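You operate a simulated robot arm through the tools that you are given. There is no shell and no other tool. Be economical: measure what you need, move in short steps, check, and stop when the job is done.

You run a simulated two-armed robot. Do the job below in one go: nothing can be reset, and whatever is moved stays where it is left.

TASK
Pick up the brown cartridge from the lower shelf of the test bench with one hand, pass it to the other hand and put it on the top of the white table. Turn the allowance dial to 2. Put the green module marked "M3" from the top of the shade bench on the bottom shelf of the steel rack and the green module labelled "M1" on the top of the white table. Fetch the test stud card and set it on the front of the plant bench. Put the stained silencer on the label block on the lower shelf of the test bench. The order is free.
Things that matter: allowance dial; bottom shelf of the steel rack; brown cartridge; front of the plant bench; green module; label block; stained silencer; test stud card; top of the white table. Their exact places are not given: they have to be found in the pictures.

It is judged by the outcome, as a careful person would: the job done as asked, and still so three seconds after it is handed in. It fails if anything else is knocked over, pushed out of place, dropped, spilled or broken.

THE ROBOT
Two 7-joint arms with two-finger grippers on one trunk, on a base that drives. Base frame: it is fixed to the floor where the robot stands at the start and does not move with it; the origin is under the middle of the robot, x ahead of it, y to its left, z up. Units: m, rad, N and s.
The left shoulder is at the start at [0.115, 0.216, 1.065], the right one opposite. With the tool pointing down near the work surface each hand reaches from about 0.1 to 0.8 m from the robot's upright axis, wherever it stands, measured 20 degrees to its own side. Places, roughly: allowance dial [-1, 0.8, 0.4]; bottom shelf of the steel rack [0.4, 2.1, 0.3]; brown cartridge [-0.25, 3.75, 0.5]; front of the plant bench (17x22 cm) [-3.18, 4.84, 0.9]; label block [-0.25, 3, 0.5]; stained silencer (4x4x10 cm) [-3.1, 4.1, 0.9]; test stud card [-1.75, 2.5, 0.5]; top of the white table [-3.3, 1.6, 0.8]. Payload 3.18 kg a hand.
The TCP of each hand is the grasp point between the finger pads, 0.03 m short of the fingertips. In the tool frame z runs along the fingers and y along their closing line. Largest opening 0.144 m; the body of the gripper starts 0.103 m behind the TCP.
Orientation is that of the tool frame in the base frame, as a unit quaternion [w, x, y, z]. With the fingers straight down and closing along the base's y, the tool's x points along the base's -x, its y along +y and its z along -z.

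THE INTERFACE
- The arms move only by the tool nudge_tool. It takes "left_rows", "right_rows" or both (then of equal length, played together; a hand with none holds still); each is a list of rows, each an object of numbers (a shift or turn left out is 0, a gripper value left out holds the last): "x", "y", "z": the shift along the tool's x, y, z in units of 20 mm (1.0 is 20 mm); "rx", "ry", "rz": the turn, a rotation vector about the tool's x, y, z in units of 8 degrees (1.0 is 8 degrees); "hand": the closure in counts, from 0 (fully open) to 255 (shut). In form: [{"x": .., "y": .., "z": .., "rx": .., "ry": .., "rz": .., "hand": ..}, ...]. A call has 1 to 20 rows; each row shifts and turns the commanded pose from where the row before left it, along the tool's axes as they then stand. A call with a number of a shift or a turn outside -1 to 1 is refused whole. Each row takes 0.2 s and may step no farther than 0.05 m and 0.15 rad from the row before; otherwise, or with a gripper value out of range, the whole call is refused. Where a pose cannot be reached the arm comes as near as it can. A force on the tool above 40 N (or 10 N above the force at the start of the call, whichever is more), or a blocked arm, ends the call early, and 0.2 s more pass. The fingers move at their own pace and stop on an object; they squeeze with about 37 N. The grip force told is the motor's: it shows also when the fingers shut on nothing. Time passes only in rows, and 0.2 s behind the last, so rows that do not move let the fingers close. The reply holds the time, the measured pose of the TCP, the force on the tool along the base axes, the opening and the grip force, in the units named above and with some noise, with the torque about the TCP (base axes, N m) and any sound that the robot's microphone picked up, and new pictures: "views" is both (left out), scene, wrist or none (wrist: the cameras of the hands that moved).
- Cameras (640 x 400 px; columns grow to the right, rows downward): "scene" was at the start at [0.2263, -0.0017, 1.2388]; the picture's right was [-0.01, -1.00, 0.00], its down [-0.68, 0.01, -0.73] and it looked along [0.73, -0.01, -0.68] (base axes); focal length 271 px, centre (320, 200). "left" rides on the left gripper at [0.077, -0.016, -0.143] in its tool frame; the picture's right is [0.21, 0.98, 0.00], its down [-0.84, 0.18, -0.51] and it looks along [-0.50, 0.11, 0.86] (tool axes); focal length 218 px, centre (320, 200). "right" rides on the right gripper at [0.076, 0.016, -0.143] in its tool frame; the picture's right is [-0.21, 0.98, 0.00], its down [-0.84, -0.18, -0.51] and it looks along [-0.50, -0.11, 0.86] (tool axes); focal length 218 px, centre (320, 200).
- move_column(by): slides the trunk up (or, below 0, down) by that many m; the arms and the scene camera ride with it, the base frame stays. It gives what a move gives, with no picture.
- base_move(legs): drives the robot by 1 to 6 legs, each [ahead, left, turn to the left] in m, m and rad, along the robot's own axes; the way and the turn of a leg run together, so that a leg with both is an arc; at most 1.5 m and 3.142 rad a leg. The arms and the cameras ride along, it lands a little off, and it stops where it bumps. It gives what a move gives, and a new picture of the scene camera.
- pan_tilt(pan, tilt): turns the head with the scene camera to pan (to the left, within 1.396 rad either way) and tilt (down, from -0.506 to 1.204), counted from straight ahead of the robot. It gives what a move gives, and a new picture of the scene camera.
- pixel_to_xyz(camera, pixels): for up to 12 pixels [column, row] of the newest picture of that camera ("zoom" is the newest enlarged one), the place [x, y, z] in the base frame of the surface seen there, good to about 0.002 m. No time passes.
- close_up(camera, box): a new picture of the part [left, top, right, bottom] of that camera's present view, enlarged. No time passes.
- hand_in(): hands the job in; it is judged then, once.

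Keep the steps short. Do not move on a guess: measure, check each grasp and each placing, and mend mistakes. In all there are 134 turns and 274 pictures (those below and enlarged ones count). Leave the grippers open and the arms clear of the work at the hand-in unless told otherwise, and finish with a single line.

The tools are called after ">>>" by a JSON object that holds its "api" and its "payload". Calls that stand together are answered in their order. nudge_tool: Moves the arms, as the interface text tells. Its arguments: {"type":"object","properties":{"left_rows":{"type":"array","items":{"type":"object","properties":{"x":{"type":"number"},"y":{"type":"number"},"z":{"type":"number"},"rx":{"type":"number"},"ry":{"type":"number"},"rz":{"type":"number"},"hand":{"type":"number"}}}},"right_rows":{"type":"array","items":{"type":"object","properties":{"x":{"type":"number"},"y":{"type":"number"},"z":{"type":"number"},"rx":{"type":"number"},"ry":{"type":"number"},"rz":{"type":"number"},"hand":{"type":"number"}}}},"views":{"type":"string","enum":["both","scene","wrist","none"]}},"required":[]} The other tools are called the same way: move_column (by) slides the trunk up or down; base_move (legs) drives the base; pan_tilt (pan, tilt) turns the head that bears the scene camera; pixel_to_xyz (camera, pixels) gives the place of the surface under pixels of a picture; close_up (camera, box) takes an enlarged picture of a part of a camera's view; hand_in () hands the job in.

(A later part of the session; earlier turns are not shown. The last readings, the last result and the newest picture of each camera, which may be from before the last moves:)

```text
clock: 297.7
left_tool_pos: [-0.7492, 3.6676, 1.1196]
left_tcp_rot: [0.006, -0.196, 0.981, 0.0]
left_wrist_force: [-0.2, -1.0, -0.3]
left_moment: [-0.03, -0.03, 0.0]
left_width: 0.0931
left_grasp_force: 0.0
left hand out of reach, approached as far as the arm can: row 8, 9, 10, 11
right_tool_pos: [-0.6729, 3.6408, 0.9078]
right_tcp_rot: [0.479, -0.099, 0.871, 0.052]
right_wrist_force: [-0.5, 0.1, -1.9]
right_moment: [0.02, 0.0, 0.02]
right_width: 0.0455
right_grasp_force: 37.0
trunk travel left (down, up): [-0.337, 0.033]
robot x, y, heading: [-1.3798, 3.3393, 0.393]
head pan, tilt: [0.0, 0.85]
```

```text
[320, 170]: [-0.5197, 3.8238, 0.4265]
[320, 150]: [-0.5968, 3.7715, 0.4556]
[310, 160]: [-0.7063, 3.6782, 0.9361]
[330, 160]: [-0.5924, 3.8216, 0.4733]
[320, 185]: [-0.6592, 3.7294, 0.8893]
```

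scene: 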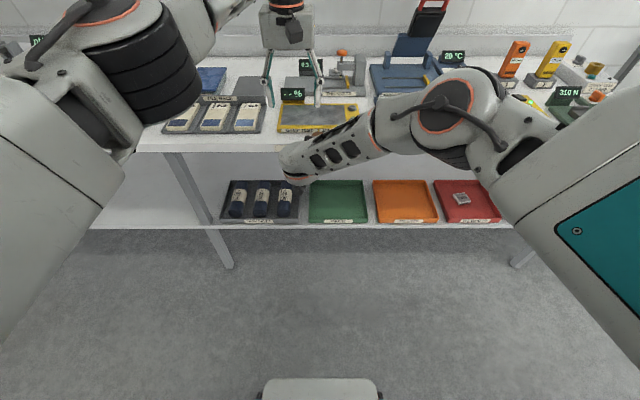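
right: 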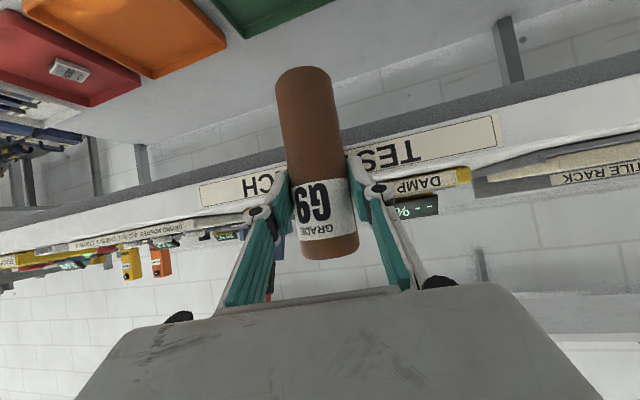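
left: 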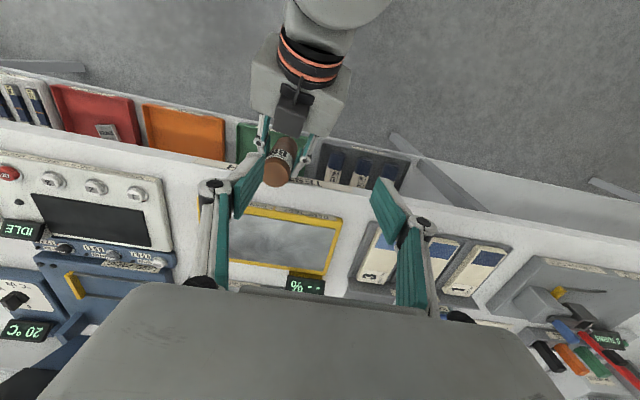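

>>> {"api": "nudge_tool", "payload": {"left_rows": [{"z": 1}, {"z": 1}, {"z": 1}, {"z": 0.6}, {"x": -0.85, "y": -0.62}, {"x": -0.85, "y": -0.62}, {"x": -0.85, "y": -0.62}, {"x": -0.85, "y": -0.62}, {}], "views": "wrist"}}

>>> {"api": "pixel_to_xyz", "payload": {"camera": "left", "pixels": [[300, 180], [310, 190], [320, 200], [290, 180], [310, 170], [320, 180]]}}

```text
clock: 299.7
left_tool_pos: [-0.7433, 3.6667, 1.0447]
left_tcp_rot: [0.006, -0.196, 0.981, 0.001]
left_wrist_force: [-0.3, 0.5, 0.0]
left_moment: [0.01, -0.01, 0.01]
left_width: 0.0932
left_grasp_force: 0.2
left hand out of reach, approached as far as the arm can: row 5, 6, 7, 8
right_tool_pos: [-0.6729, 3.6408, 0.9073]
right_tcp_rot: [0.479, -0.1, 0.871, 0.053]
right_wrist_force: [0.5, -0.9, -2.8]
right_moment: [0.01, 0.02, -0.01]
right_width: 0.0458
right_grasp_force: 36.9
trunk travel left (down, up): [-0.337, 0.033]
robot x, y, heading: [-1.3824, 3.3412, 0.397]
head pan, tilt: [0.0, 0.85]
```

left: 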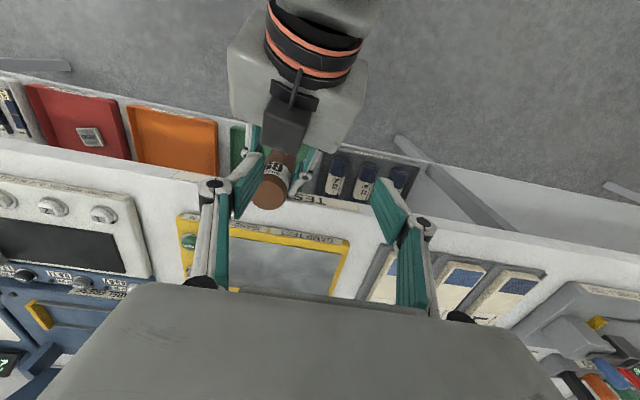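

```text
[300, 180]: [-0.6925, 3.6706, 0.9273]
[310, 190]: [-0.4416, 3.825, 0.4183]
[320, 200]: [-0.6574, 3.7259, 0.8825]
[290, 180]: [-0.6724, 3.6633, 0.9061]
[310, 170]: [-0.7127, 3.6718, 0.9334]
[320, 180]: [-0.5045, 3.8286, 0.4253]
```

The left arm is at its reach limit, 8 cm short. I pull the right hand back toward me instead.

>>> {"api": "nudge_tool", "payload": {"right_rows": [{"x": 0.5, "y": -0.19, "z": -0.83}, {"x": 0.5, "y": -0.19, "z": -0.83}, {"x": 0.5, "y": -0.19, "z": -0.83}, {"x": 0.5, "y": -0.19, "z": -0.83}, {}], "left_rows": [{"y": -0.6}, {"y": -0.6}, {"y": -0.6}, {"y": -0.6}, {}], "views": "both"}}

```text
clock: 300.9
left_tool_pos: [-0.7419, 3.6366, 1.0491]
left_tcp_rot: [0.006, -0.196, 0.981, 0.0]
left_wrist_force: [0.1, -0.8, 0.1]
left_moment: [0.0, 0.01, 0.0]
left_width: 0.0932
left_grasp_force: 0.0
left hand out of reach, approached as far as the arm can: row 1, 2, 3, 4
right_tool_pos: [-0.7445, 3.6078, 0.9111]
right_tcp_rot: [0.478, -0.099, 0.871, 0.052]
right_wrist_force: [-0.2, -0.1, -3.5]
right_moment: [0.0, 0.06, 0.02]
right_width: 0.0454
right_grasp_force: 37.3
trunk travel left (down, up): [-0.337, 0.033]
robot x, y, heading: [-1.3787, 3.3413, 0.389]
head pan, tilt: [0.0, 0.85]
```

scene: 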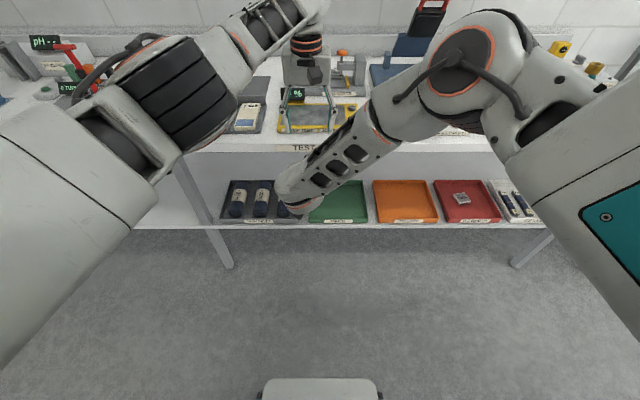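
right: 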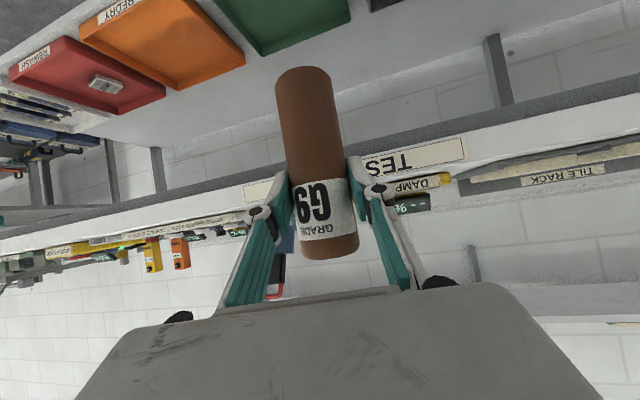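
left: 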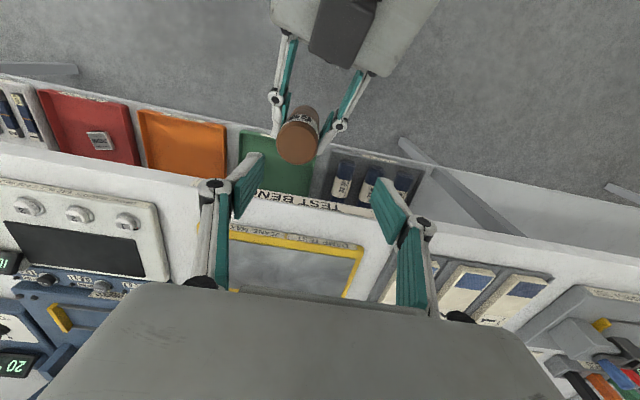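

>>> {"api": "pixel_to_xyz", "payload": {"camera": "left", "pixels": [[298, 145], [284, 145], [314, 145], [298, 132], [298, 158]]}}

```text
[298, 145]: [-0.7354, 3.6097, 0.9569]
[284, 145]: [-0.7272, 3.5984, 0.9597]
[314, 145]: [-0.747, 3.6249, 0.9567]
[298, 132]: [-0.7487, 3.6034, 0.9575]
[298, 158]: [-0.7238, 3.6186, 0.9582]
```

Cartridge top at (−0.736, 3.611). I shift the right hand 26 mm left under the left hand, then lower the left hand to grip the top 2 cm.

>>> {"api": "nudge_tool", "payload": {"right_rows": [{"y": 0.65}, {"y": 0.65}, {}, {}, {}, {}, {}], "left_rows": [{}, {}, {"z": 1}, {"z": 1}, {"z": 1}, {"z": 1}, {}], "views": "both"}}

>>> {"api": "close_up", "payload": {"camera": "left", "box": [200, 60, 440, 260]}}

```text
clock: 302.5
left_tool_pos: [-0.7418, 3.6361, 0.9691]
left_tcp_rot: [0.006, -0.196, 0.981, 0.0]
left_wrist_force: [-0.1, -0.2, 0.4]
left_moment: [0.01, 0.01, 0.01]
left_width: 0.0933
left_grasp_force: 0.0
right_tool_pos: [-0.7483, 3.6311, 0.9103]
right_tcp_rot: [0.479, -0.097, 0.871, 0.05]
right_wrist_force: [0.2, 0.0, -2.4]
right_moment: [-0.04, 0.06, -0.03]
right_width: 0.0455
right_grasp_force: 37.1
trunk travel left (down, up): [-0.337, 0.033]
robot x, y, heading: [-1.3835, 3.3395, 0.395]
head pan, tilt: [0.0, 0.85]
```

scene: 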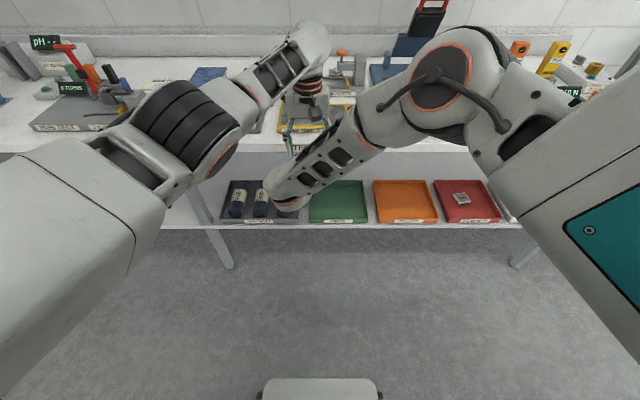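
right: 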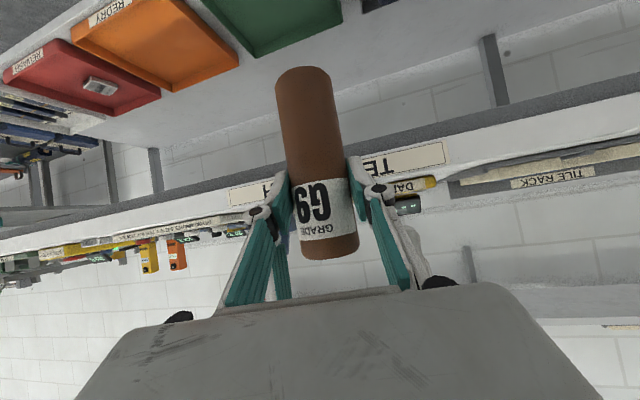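
left: 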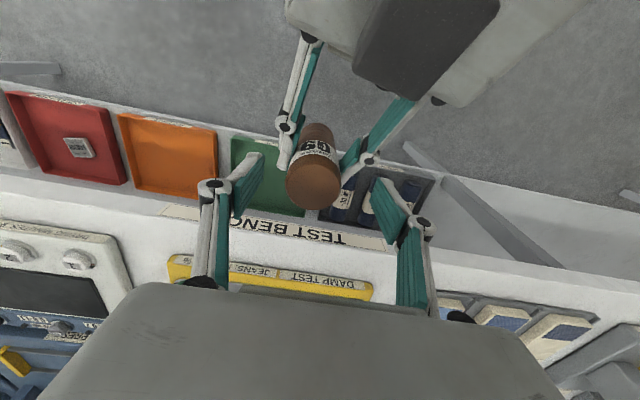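

```text
2.00 times, centred on (320, 160) of left
```

zoom: 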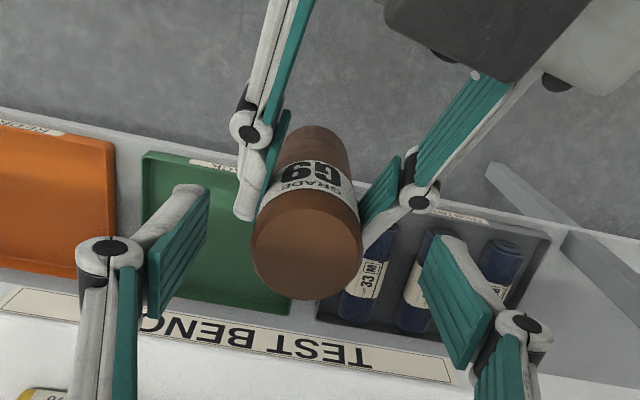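

Well placed; lower 5 mm more and close the left hand.

>>> {"api": "nudge_tool", "payload": {"left_rows": [{"z": 0.25}, {"hand": 255}, {}, {}, {}], "views": "wrist"}}

```text
clock: 303.7
left_tool_pos: [-0.7422, 3.6334, 0.9661]
left_tcp_rot: [0.007, -0.195, 0.981, -0.002]
left_wrist_force: [-0.7, -21.2, 10.5]
left_moment: [-1.07, -0.08, -0.21]
left_width: 0.0456
left_grasp_force: 36.9
right_tool_pos: [-0.7487, 3.6328, 0.9101]
right_tcp_rot: [0.478, -0.098, 0.871, 0.052]
right_wrist_force: [0.4, 20.4, -11.1]
right_moment: [-0.14, 0.18, 0.37]
right_width: 0.0456
right_grasp_force: 36.8
trunk travel left (down, up): [-0.337, 0.033]
robot x, y, heading: [-1.3833, 3.3425, 0.394]
head pan, tilt: [0.0, 0.85]
```

left: 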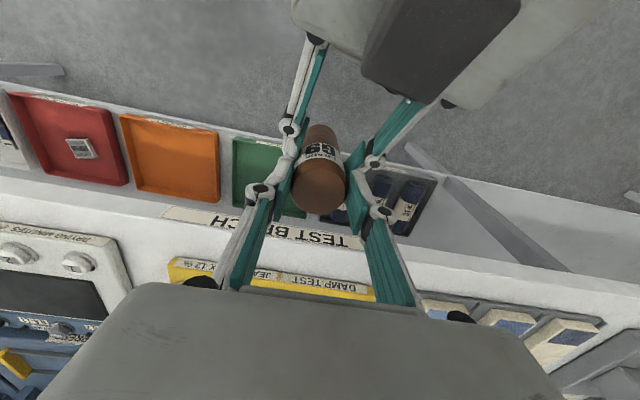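

Both hands hold it. Open the right hand, check, then lift with the left.

>>> {"api": "nudge_tool", "payload": {"right_rows": [{"hand": 120}, {}, {}, {}, {}, {}, {}, {}, {}, {}], "left_rows": [{}, {}, {}, {"z": -0.5}, {"z": -1}, {"z": -1}, {"z": -1}, {"z": -1}, {"z": -1}, {}], "views": "both"}}

```text
clock: 305.9
left_tool_pos: [-0.7432, 3.6376, 1.075]
left_tcp_rot: [0.006, -0.196, 0.981, -0.001]
left_wrist_force: [-0.5, 0.3, -2.4]
left_moment: [0.0, 0.01, 0.0]
left_width: 0.0456
left_grasp_force: 37.3
left hand out of reach, approached as far as the arm can: row 9
right_tool_pos: [-0.7465, 3.6323, 0.9113]
right_tcp_rot: [0.479, -0.096, 0.871, 0.05]
right_wrist_force: [0.0, 0.7, 0.8]
right_moment: [0.03, -0.01, 0.01]
right_width: 0.0763
right_grasp_force: 0.1
trunk travel left (down, up): [-0.337, 0.033]
robot x, y, heading: [-1.3829, 3.3429, 0.391]
head pan, tilt: [0.0, 0.85]
```

scene: 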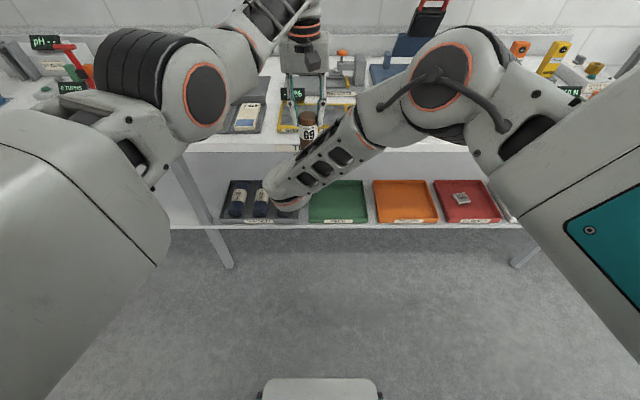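
right: 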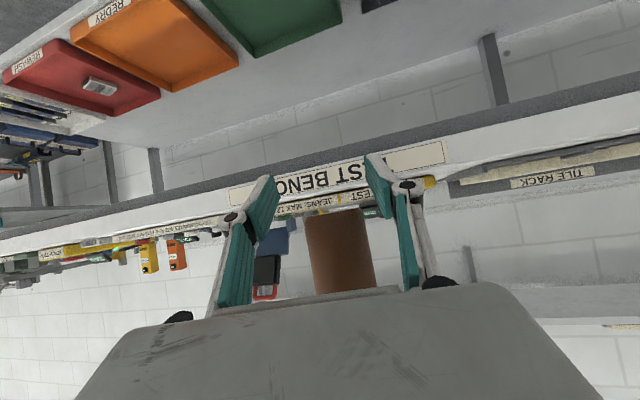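
left: 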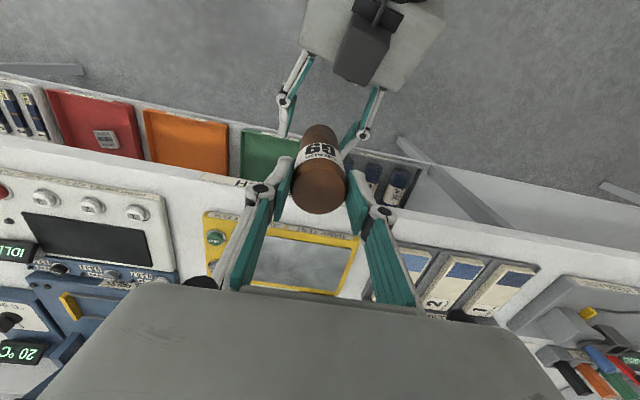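

The cartridge is in the left hand. I part the hands, straighten and raise the right one, then drive to M1's place by the island.

>>> {"api": "nudge_tool", "payload": {"right_rows": [{"y": -1}, {"y": -1}, {"y": -1}, {"y": -1}, {"y": -1}, {"y": -1}, {"y": -1}, {"y": -1}, {"y": -1}, {"y": -1}, {"y": -1}, {"y": -1}], "left_rows": [{"x": 1}, {"x": 1}, {"x": 1}, {"x": 1}, {"x": 1}, {"x": 1}, {"x": 1}, {"x": 1, "y": 1}, {"x": 1, "y": 1}, {"x": 1, "y": 1}, {"y": 1}, {"y": 1}], "views": "none"}}

>>> {"api": "nudge_tool", "payload": {"right_rows": [{"ry": 0.9, "x": 0.5, "z": -0.8}, {"ry": 0.9, "x": 0.5, "z": -0.8}, {"ry": 0.9, "x": 0.5, "z": -0.8}, {"ry": 0.9, "z": -0.8}, {"ry": 0.9, "z": -0.8}, {"ry": 0.9, "z": -0.8}, {"ry": 0.9, "z": -0.8}, {"ry": 0.9, "z": -0.8}, {"ry": 0.4}, {}], "views": "scene"}}

```text
clock: 308.5
left_tool_pos: [-0.8487, 3.6499, 1.0469]
left_tcp_rot: [0.004, -0.195, 0.981, -0.001]
left_wrist_force: [-0.6, 0.5, -2.3]
left_moment: [0.01, 0.02, 0.01]
left_width: 0.0459
left_grasp_force: 37.0
left hand out of reach, approached as far as the arm can: row 2, 3, 4, 5, 6, 7, 8
right_tool_pos: [-0.6864, 3.4596, 0.9528]
right_tcp_rot: [0.476, -0.098, 0.873, 0.048]
right_wrist_force: [0.2, 0.2, -0.3]
right_moment: [0.0, 0.0, 0.01]
right_width: 0.0761
right_grasp_force: 0.1
right hand out of reach, approached as far as the arm can: row 8, 9, 10, 11, 12
trunk travel left (down, up): [-0.337, 0.033]
robot x, y, heading: [-1.3808, 3.3417, 0.393]
head pan, tilt: [0.0, 0.85]
```

```text
clock: 310.7
left_tool_pos: [-0.8476, 3.6515, 1.0476]
left_tcp_rot: [0.006, -0.196, 0.981, -0.001]
left_wrist_force: [0.2, 0.3, -1.6]
left_moment: [0.0, 0.03, 0.0]
left_width: 0.0459
left_grasp_force: 37.0
right_tool_pos: [-0.7701, 3.4417, 1.0331]
right_tcp_rot: [-0.029, -0.113, 0.993, -0.007]
right_wrist_force: [-0.5, 0.9, 0.3]
right_moment: [0.03, 0.0, 0.03]
right_width: 0.0762
right_grasp_force: 0.0
trunk travel left (down, up): [-0.337, 0.033]
robot x, y, heading: [-1.3826, 3.3408, 0.396]
head pan, tilt: [0.0, 0.85]
```

scene: 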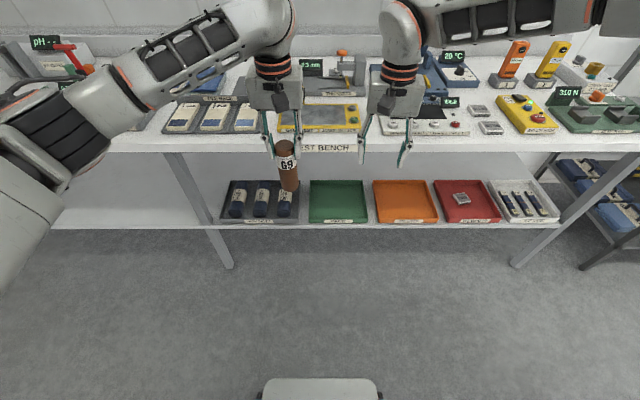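

>>> {"api": "move_column", "payload": {"by": 0.03}}

>>> {"api": "base_move", "payload": {"legs": [[0.1, -1.2, 0], [0, 0, -3.14], [0, 0.53, 0]]}}

>>> {"api": "nudge_tool", "payload": {"right_rows": [{"rz": -0.95, "hand": 100}, {"rz": -0.95}, {}], "views": "both"}}

```text
clock: 311.5
left_tool_pos: [-0.8479, 3.6502, 1.0768]
left_tcp_rot: [0.005, -0.196, 0.981, 0.0]
left_wrist_force: [0.0, 0.1, -1.6]
left_moment: [0.05, 0.05, 0.01]
left_width: 0.0458
left_grasp_force: 37.1
right_tool_pos: [-0.7699, 3.4428, 1.064]
right_tcp_rot: [-0.028, -0.112, 0.993, -0.006]
right_wrist_force: [0.1, 1.1, -0.1]
right_moment: [0.02, 0.0, -0.01]
right_width: 0.0764
right_grasp_force: 0.1
trunk travel left (down, up): [-0.367, 0.003]
robot x, y, heading: [-1.3832, 3.3402, 0.395]
head pan, tilt: [0.0, 0.85]
```

```text
clock: 334.4
left_tool_pos: [-1.1694, 1.4862, 1.0766]
left_tcp_rot: [-0.001, 0.982, 0.187, -0.006]
left_wrist_force: [0.6, 0.6, -2.6]
left_moment: [-0.04, -0.03, -0.01]
left_width: 0.0459
left_grasp_force: 37.2
right_tool_pos: [-1.243, 1.6956, 1.0639]
right_tcp_rot: [-0.005, 0.994, 0.104, 0.028]
right_wrist_force: [-0.5, 0.0, 0.6]
right_moment: [0.02, 0.01, 0.01]
right_width: 0.0762
right_grasp_force: 0.1
trunk travel left (down, up): [-0.367, 0.003]
robot x, y, heading: [-0.6316, 1.7867, -2.763]
head pan, tilt: [0.0, 0.85]
```

scene: 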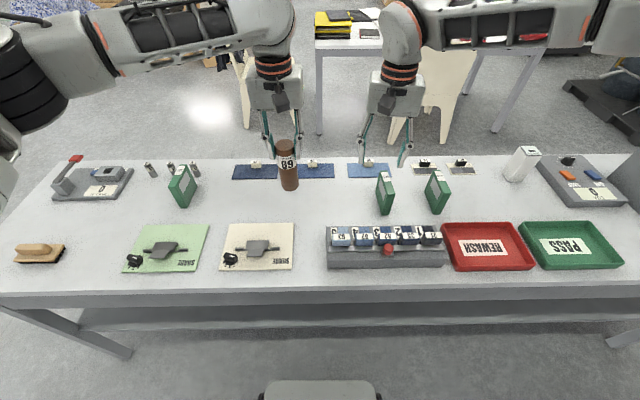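

```text
clock: 335.2
left_tool_pos: [-1.1687, 1.4859, 1.0768]
left_tcp_rot: [-0.001, 0.982, 0.186, -0.006]
left_wrist_force: [-0.3, 0.2, -2.0]
left_moment: [0.02, -0.03, 0.03]
left_width: 0.046
left_grasp_force: 36.8
right_tool_pos: [-1.2432, 1.6958, 1.0639]
right_tcp_rot: [-0.001, 0.972, 0.235, 0.028]
right_wrist_force: [-0.6, -0.3, 0.4]
right_moment: [-0.01, 0.0, 0.03]
right_width: 0.0879
right_grasp_force: 0.1
trunk travel left (down, up): [-0.367, 0.003]
robot x, y, heading: [-0.628, 1.7865, -2.764]
head pan, tilt: [0.0, 0.85]
```

scene: 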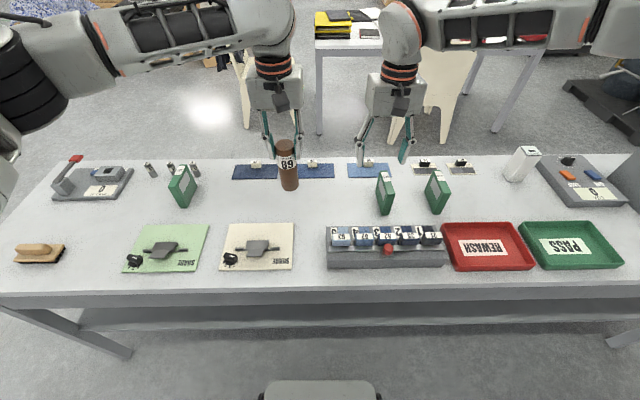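
right: 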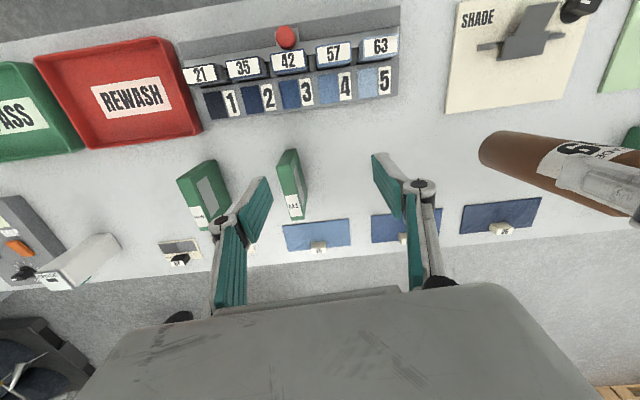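

>>> {"api": "nudge_tool", "payload": {"right_rows": [{"x": -0.825, "y": -0.78, "ry": -0.4}, {"x": -0.825, "y": -0.78}, {"x": -0.825, "y": -0.78}, {"x": -0.825, "y": -0.78, "hand": 120}, {"z": 1}, {"z": 1}, {"z": 1}, {"z": 1}, {"z": 1}, {}], "views": "wrist"}}

>>> {"api": "pixel_to_xyz", "payload": {"camera": "right", "pixels": [[310, 120], [320, 120], [330, 120], [315, 150], [325, 150], [335, 150], [320, 170], [330, 170], [340, 170], [325, 190], [335, 190], [320, 100]]}}

```text
clock: 337.4
left_tool_pos: [-1.17, 1.4872, 1.0777]
left_tcp_rot: [0.0, 0.983, 0.186, -0.006]
left_wrist_force: [1.1, -0.4, -1.8]
left_moment: [0.01, -0.01, -0.02]
left_width: 0.0458
left_grasp_force: 37.0
right_tool_pos: [-1.3085, 1.7153, 0.9607]
right_tcp_rot: [0.006, 0.972, 0.234, 0.001]
right_wrist_force: [-0.3, 0.4, 0.3]
right_moment: [0.01, 0.0, -0.01]
right_width: 0.0763
right_grasp_force: 0.1
right hand out of reach, approached as far as the arm can: row 4
trunk travel left (down, up): [-0.367, 0.003]
robot x, y, heading: [-0.6291, 1.7877, -2.769]
head pan, tilt: [0.0, 0.85]
```

right: 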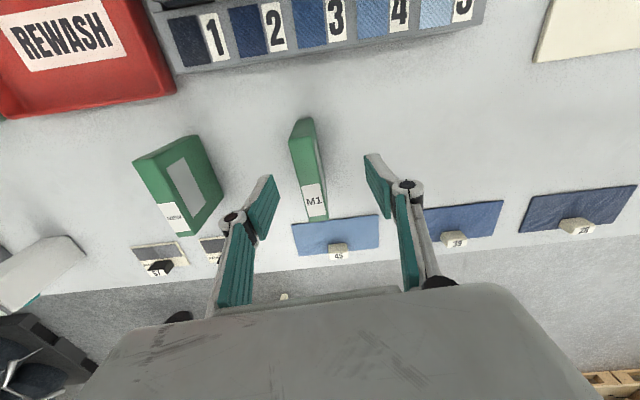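

```text
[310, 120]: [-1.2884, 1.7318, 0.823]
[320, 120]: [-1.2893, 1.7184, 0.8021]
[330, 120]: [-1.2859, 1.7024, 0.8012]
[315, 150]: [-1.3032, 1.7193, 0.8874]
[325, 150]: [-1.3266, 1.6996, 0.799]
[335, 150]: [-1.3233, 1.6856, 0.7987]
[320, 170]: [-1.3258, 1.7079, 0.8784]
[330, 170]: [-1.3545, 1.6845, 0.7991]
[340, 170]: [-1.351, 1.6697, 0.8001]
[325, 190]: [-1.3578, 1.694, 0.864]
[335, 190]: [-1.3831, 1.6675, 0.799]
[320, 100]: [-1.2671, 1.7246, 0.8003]
```

I correct sideways, descend, grip M1 and lift; I also measure the white table and chairs in the last scene view.

>>> {"api": "nudge_tool", "payload": {"right_rows": [{"y": -0.75, "x": -0.85, "hand": 155}, {"z": 1}, {"z": 1}, {"z": 1}, {"z": 1}, {"z": 1}, {"x": -0.3}, {"hand": 255}, {}, {}, {"z": -1}, {"z": -1}, {"z": -1}, {"z": -1}, {"z": -1}, {"z": -1}, {"z": -1}, {"z": -1}], "views": "both"}}

>>> {"api": "pan_tilt", "payload": {"pan": 0.1, "tilt": 0.45}}

>>> {"api": "pixel_to_xyz", "payload": {"camera": "scene", "pixels": [[340, 165], [420, 165], [500, 165], [360, 190], [440, 190], [520, 175], [360, 240], [520, 240], [330, 250], [450, 250], [280, 200], [300, 150]]}}

```text
clock: 341.2
left_tool_pos: [-1.1702, 1.4862, 1.0763]
left_tcp_rot: [0.0, 0.982, 0.187, -0.006]
left_wrist_force: [0.1, -0.4, -2.5]
left_moment: [-0.02, -0.02, -0.01]
left_width: 0.046
left_grasp_force: 36.5
right_tool_pos: [-1.3351, 1.7185, 0.9728]
right_tcp_rot: [0.005, 0.973, 0.232, 0.0]
right_wrist_force: [0.3, 0.1, -1.0]
right_moment: [0.0, 0.01, 0.06]
right_width: 0.0237
right_grasp_force: 36.6
right hand out of reach, approached as far as the arm can: row 16, 17, 18
trunk travel left (down, up): [-0.367, 0.003]
robot x, y, heading: [-0.6331, 1.7864, -2.765]
head pan, tilt: [0.0, 0.85]
```

scene: 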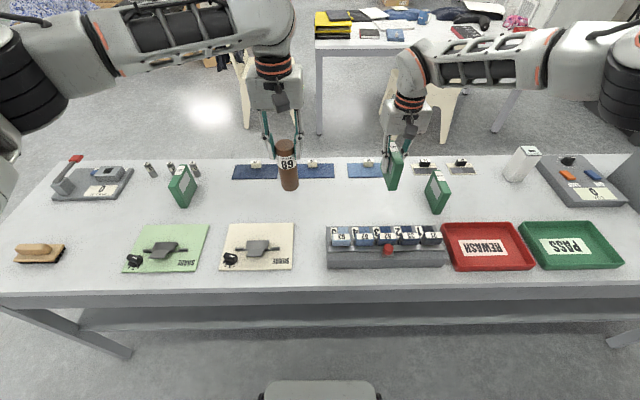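
right: 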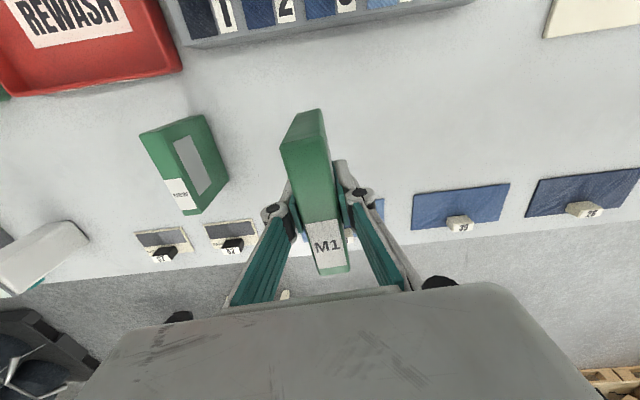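

```text
clock: 342.0
left_tool_pos: [-1.1687, 1.4866, 1.0768]
left_tcp_rot: [-0.002, 0.982, 0.187, -0.006]
left_wrist_force: [0.5, 0.2, -1.8]
left_moment: [0.0, -0.03, 0.0]
left_width: 0.0457
left_grasp_force: 37.1
right_tool_pos: [-1.3345, 1.7171, 0.9724]
right_tcp_rot: [0.003, 0.973, 0.233, -0.001]
right_wrist_force: [-0.1, -0.5, -1.1]
right_moment: [-0.01, 0.01, -0.03]
right_width: 0.0234
right_grasp_force: 37.1
trunk travel left (down, up): [-0.367, 0.003]
robot x, y, heading: [-0.629, 1.7865, -2.765]
head pan, tilt: [0.099, 0.45]
```

scene: 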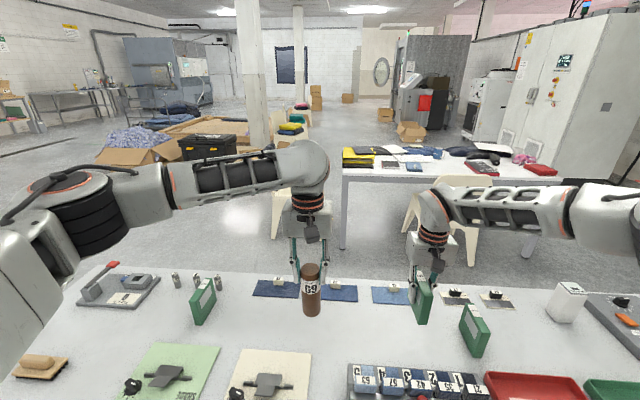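

```text
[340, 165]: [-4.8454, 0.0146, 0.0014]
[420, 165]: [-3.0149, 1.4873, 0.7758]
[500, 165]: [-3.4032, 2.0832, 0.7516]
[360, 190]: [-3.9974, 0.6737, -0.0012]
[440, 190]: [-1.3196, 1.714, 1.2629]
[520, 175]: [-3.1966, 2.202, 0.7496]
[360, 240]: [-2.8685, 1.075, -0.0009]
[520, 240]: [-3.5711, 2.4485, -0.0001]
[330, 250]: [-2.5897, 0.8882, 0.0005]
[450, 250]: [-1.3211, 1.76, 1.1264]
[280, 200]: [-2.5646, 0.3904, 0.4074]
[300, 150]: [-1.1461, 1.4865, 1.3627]
```

M1 is gripped (23 mm). I pull it in, then drive round the south end of the island toward the white table's south-east corner.

>>> {"api": "nudge_tool", "payload": {"right_rows": [{"x": 1}, {"x": 1}, {"x": 1}, {"x": 1}, {"x": 1}, {"x": 0.5, "z": -1}, {"z": -1}, {"z": -1}, {"z": -1}], "views": "none"}}

>>> {"api": "base_move", "payload": {"legs": [[-0.1, 0, 0], [0, 1.5, 0], [1.48, 0, 0], [0, -1.5, 0]]}}

>>> {"api": "pan_tilt", "payload": {"pan": 0.0, "tilt": 0.6}}

>>> {"api": "pixel_to_xyz", "payload": {"camera": "scene", "pixels": [[320, 150], [320, 180], [320, 200], [320, 220], [260, 200], [380, 200], [260, 220], [380, 220], [200, 200], [440, 200], [320, 250], [400, 260]]}}

```text
clock: 344.0
left_tool_pos: [-1.1696, 1.4853, 1.077]
left_tcp_rot: [-0.001, 0.982, 0.188, -0.005]
left_wrist_force: [-0.4, 0.5, -2.7]
left_moment: [0.02, -0.05, -0.01]
left_width: 0.0458
left_grasp_force: 36.9
right_tool_pos: [-1.2362, 1.7687, 1.0541]
right_tcp_rot: [0.005, 0.972, 0.235, 0.002]
right_wrist_force: [0.6, 0.2, -1.9]
right_moment: [0.0, -0.01, 0.0]
right_width: 0.0235
right_grasp_force: 36.9
trunk travel left (down, up): [-0.367, 0.003]
robot x, y, heading: [-0.6292, 1.7885, -2.765]
head pan, tilt: [0.099, 0.45]
```

```text
clock: 378.0
left_tool_pos: [-2.4539, 0.9374, 1.0775]
left_tcp_rot: [-0.001, 0.981, 0.192, -0.005]
left_wrist_force: [0.1, 0.2, -2.5]
left_moment: [0.01, 0.0, 0.0]
left_width: 0.0459
left_grasp_force: 36.8
right_tool_pos: [-2.5235, 1.2186, 1.054]
right_tcp_rot: [0.004, 0.971, 0.239, 0.002]
right_wrist_force: [0.0, 0.3, -1.3]
right_moment: [-0.02, 0.03, -0.04]
right_width: 0.0232
right_grasp_force: 36.9
trunk travel left (down, up): [-0.367, 0.003]
robot x, y, heading: [-1.9164, 1.238, -2.756]
head pan, tilt: [0.099, 0.45]
```

scene: 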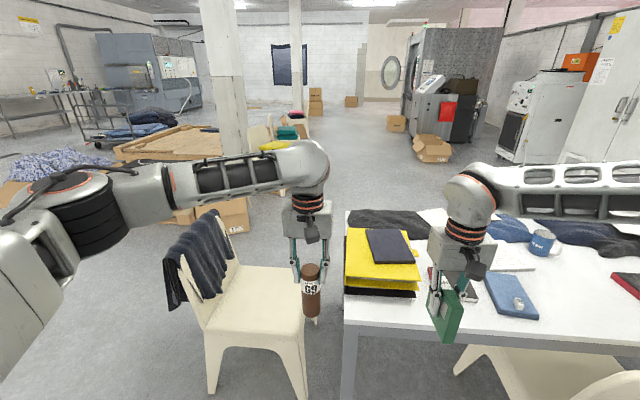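

```text
clock: 378.7
left_tool_pos: [-2.453, 0.9375, 1.0754]
left_tcp_rot: [-0.001, 0.981, 0.193, -0.006]
left_wrist_force: [-0.5, -0.3, -2.3]
left_moment: [0.02, 0.01, 0.0]
left_width: 0.0458
left_grasp_force: 36.8
right_tool_pos: [-2.5224, 1.2185, 1.0534]
right_tcp_rot: [0.005, 0.971, 0.239, 0.001]
right_wrist_force: [0.5, -0.4, -1.0]
right_moment: [0.03, 0.03, 0.0]
right_width: 0.0233
right_grasp_force: 36.9
trunk travel left (down, up): [-0.367, 0.003]
robot x, y, heading: [-1.9156, 1.2424, -2.75]
head pan, tilt: [0.0, 0.6]
```

scene: 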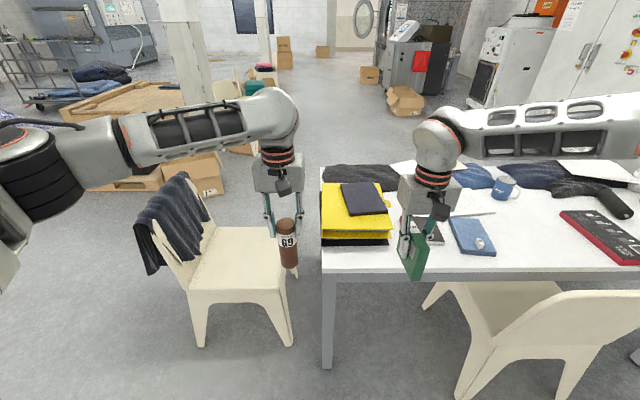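

```text
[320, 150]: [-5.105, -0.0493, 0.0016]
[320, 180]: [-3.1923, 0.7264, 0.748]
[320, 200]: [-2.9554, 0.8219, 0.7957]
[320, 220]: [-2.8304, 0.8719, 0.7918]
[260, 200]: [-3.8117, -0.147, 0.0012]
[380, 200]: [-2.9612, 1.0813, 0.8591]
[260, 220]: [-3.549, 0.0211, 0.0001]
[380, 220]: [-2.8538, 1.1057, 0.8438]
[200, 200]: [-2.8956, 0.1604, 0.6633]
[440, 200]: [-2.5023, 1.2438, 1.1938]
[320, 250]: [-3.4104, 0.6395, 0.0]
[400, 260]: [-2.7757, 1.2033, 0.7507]
```

I measure free spots on the near strip of the table, then shift right 0.3 m.

>>> {"api": "pixel_to_xyz", "payload": {"camera": "scene", "pixels": [[425, 244], [452, 252], [494, 254], [530, 245], [530, 215], [562, 215], [345, 262], [385, 247], [510, 225], [600, 262], [430, 267], [545, 268]]}}

>>> {"api": "base_move", "payload": {"legs": [[0.03, -0.3, 0]]}}

>>> {"api": "pan_tilt", "payload": {"pan": 0.0, "tilt": 0.75}}

```text
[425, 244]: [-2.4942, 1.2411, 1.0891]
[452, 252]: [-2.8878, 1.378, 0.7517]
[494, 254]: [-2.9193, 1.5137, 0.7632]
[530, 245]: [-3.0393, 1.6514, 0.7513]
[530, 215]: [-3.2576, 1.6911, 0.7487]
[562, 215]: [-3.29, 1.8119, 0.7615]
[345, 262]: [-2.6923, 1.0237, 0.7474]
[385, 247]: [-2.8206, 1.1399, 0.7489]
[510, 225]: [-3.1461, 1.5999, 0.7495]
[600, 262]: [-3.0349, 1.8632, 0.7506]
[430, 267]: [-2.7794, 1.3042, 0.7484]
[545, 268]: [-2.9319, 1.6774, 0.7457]
```

```text
clock: 381.9
left_tool_pos: [-2.5958, 1.2077, 1.0763]
left_tcp_rot: [0.0, 0.982, 0.19, -0.006]
left_wrist_force: [0.3, 0.5, -1.8]
left_moment: [-0.05, -0.01, 0.01]
left_width: 0.046
left_grasp_force: 37.3
right_tool_pos: [-2.6645, 1.4897, 1.0531]
right_tcp_rot: [0.005, 0.972, 0.236, 0.001]
right_wrist_force: [0.1, -0.4, -1.8]
right_moment: [0.01, 0.0, -0.01]
right_width: 0.0234
right_grasp_force: 36.8
trunk travel left (down, up): [-0.367, 0.003]
robot x, y, heading: [-2.0597, 1.5122, -2.764]
head pan, tilt: [0.0, 0.6]
```

scene: 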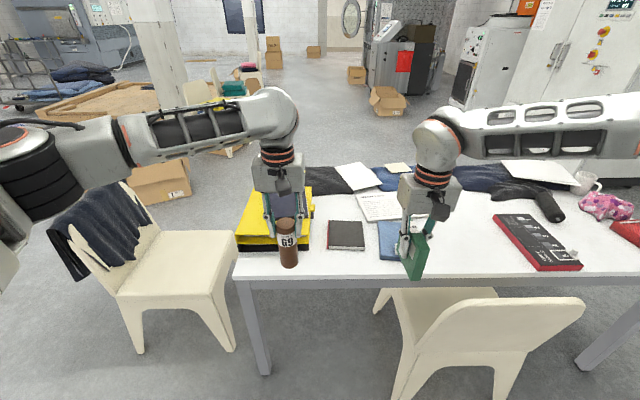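

```text
clock: 382.6
left_tool_pos: [-2.5949, 1.2069, 1.0766]
left_tcp_rot: [-0.001, 0.982, 0.19, -0.004]
left_wrist_force: [0.4, 0.4, -3.2]
left_moment: [0.01, 0.01, 0.0]
left_width: 0.0458
left_grasp_force: 37.0
right_tool_pos: [-2.6645, 1.4886, 1.0538]
right_tcp_rot: [0.005, 0.971, 0.237, 0.001]
right_wrist_force: [0.3, 0.3, -2.6]
right_moment: [0.0, -0.02, 0.01]
right_width: 0.0235
right_grasp_force: 37.2
trunk travel left (down, up): [-0.367, 0.003]
robot x, y, heading: [-2.0565, 1.5098, -2.762]
head pan, tilt: [0.0, 0.75]
```

scene: 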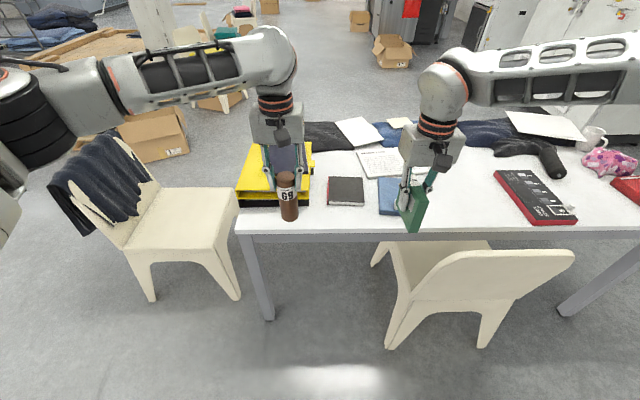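

I plan: cartridge at (−2.80, 1.276), M1 at (−3.0, 1.64), both free spots. I drive closer, then bring both hands above and lower part-way.

>>> {"api": "base_move", "payload": {"legs": [[0, -0.265, 0], [0.155, 0, 0]]}}

>>> {"api": "nudge_tool", "payload": {"left_rows": [{"y": 0.8}, {"y": 0.8}, {"y": 0.8}, {"y": 0.8}, {"y": 0.8}, {"y": 0.8}, {"y": 0.8}, {"y": 0.65, "x": -0.5}, {"z": 1}, {"z": 1}, {"z": 1}, {"z": 1}, {}], "right_rows": [{"z": 1}, {"z": 1}, {"z": 1}, {"x": -0.83}, {"x": -0.83}, {"x": -0.83}, {"x": -0.83}, {"x": -0.83}, {"x": -0.83, "y": -0.5}, {"z": 1}, {"z": 1}, {"z": 1}, {}], "views": "both"}}

```text
clock: 386.5
left_tool_pos: [-2.8337, 1.3794, 1.076]
left_tcp_rot: [-0.001, 0.98, 0.197, -0.005]
left_wrist_force: [-0.8, 0.2, -1.8]
left_moment: [0.01, -0.08, 0.03]
left_width: 0.0457
left_grasp_force: 37.4
right_tool_pos: [-2.9059, 1.6598, 1.0522]
right_tcp_rot: [0.006, 0.969, 0.245, 0.001]
right_wrist_force: [-0.5, -1.1, -2.2]
right_moment: [-0.01, -0.03, 0.0]
right_width: 0.0234
right_grasp_force: 36.5
trunk travel left (down, up): [-0.367, 0.003]
robot x, y, heading: [-2.3001, 1.69, -2.74]
head pan, tilt: [0.0, 0.75]
```

scene: 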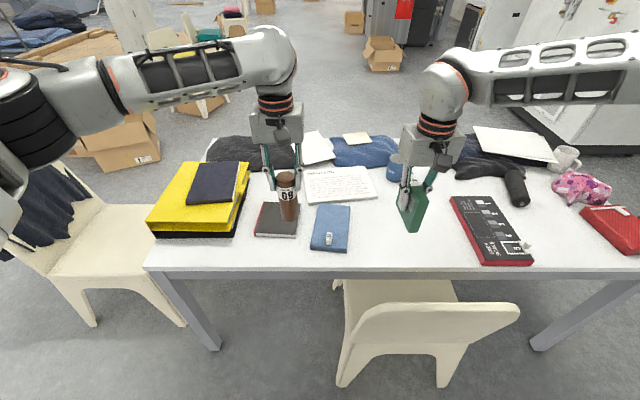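

```text
clock: 389.3
left_tool_pos: [-2.7944, 1.2606, 0.9973]
left_tcp_rot: [-0.001, 0.98, 0.198, -0.005]
left_wrist_force: [-0.3, -0.9, -2.0]
left_moment: [0.03, -0.01, -0.01]
left_width: 0.0459
left_grasp_force: 37.2
right_tool_pos: [-2.9973, 1.6219, 0.9336]
right_tcp_rot: [0.006, 0.97, 0.244, 0.001]
right_wrist_force: [0.6, 0.1, -1.8]
right_moment: [0.01, 0.01, 0.0]
right_width: 0.0233
right_grasp_force: 36.6
trunk travel left (down, up): [-0.367, 0.003]
robot x, y, heading: [-2.3024, 1.6891, -2.74]
head pan, tilt: [0.0, 0.75]
```

scene: 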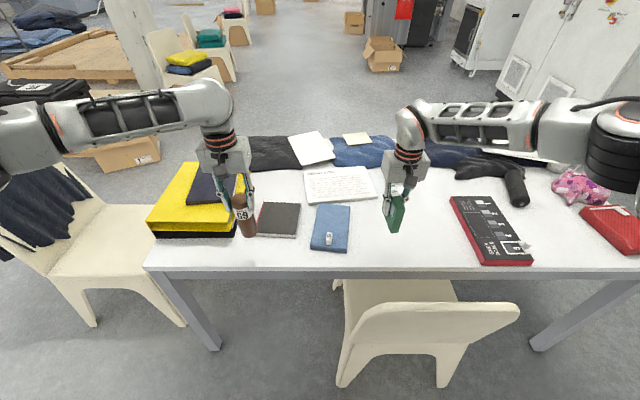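
right: 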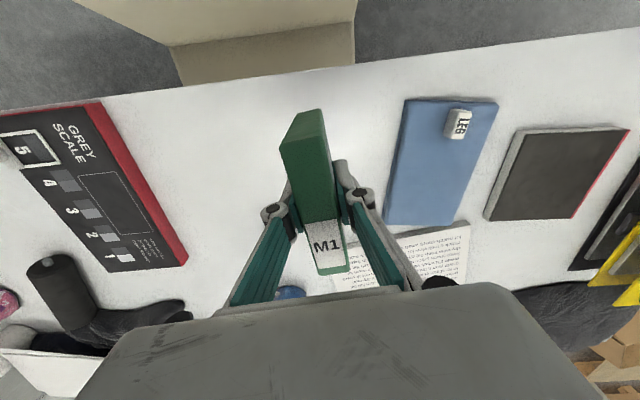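
left: 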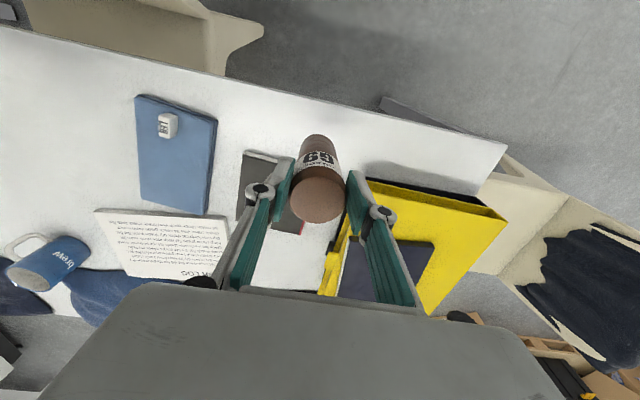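

Both spots are clear. Lower to the surface (cartridge 1.5 cm deeper), then open and rise.

>>> {"api": "nudge_tool", "payload": {"left_rows": [{"x": -0.75}, {"z": 0.9}, {"z": 0.9}, {"z": 0.9}, {"z": 0.9}, {"z": 0.9}, {"z": 0.36}, {}], "right_rows": [{}, {"z": 1}, {"z": 1}, {"z": 1}, {"z": 1}, {"z": 1}, {"z": 1}, {}], "views": "scene"}}

>>> {"api": "nudge_tool", "payload": {"left_rows": [{"hand": 150}, {}, {"hand": 110}, {}], "right_rows": [{"hand": 200}, {}, {"hand": 150}, {}], "views": "wrist"}}

```text
clock: 391.1
left_tool_pos: [-2.8117, 1.2542, 0.9006]
left_tcp_rot: [-0.001, 0.98, 0.199, -0.006]
left_wrist_force: [-0.1, -0.7, -2.3]
left_moment: [0.01, 0.0, 0.01]
left_width: 0.0457
left_grasp_force: 37.1
right_tool_pos: [-2.997, 1.6175, 0.8127]
right_tcp_rot: [0.005, 0.97, 0.244, 0.001]
right_wrist_force: [-0.7, 0.3, -1.1]
right_moment: [0.01, 0.04, 0.02]
right_width: 0.0232
right_grasp_force: 36.6
trunk travel left (down, up): [-0.367, 0.003]
robot x, y, heading: [-2.2989, 1.6904, -2.746]
head pan, tilt: [0.0, 0.75]
```

scene: 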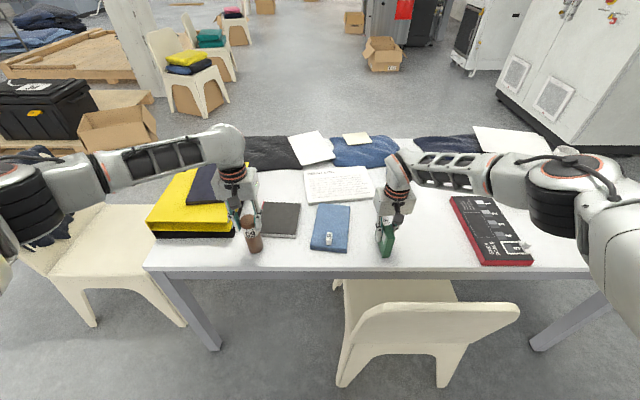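

```text
clock: 392.1
left_tool_pos: [-2.8106, 1.2548, 0.9014]
left_tcp_rot: [-0.001, 0.98, 0.198, -0.005]
left_wrist_force: [-0.7, 0.2, -0.1]
left_moment: [0.0, -0.03, -0.04]
left_width: 0.082
left_grasp_force: 0.0
right_tool_pos: [-2.9959, 1.6189, 0.8138]
right_tcp_rot: [0.005, 0.97, 0.244, 0.001]
right_wrist_force: [0.9, -0.2, 0.0]
right_moment: [-0.04, 0.02, -0.01]
right_width: 0.0592
right_grasp_force: 0.1
trunk travel left (down, up): [-0.367, 0.003]
robot x, y, heading: [-2.3006, 1.6879, -2.747]
head pan, tilt: [0.0, 0.75]
```

right: 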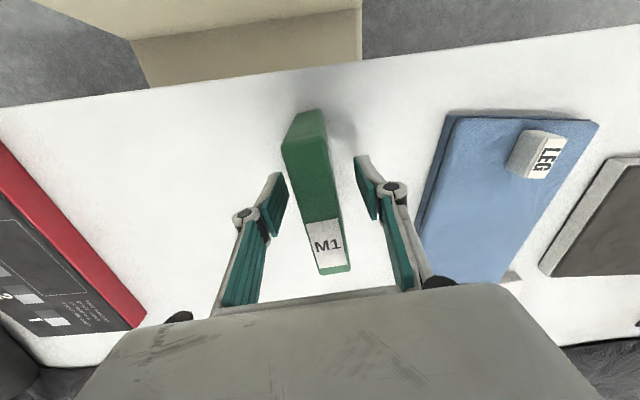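
left: 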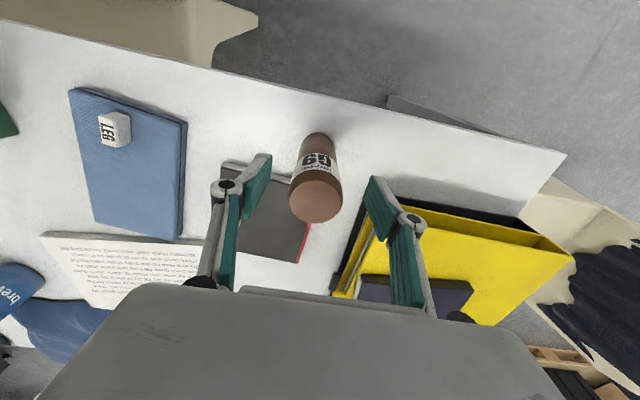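

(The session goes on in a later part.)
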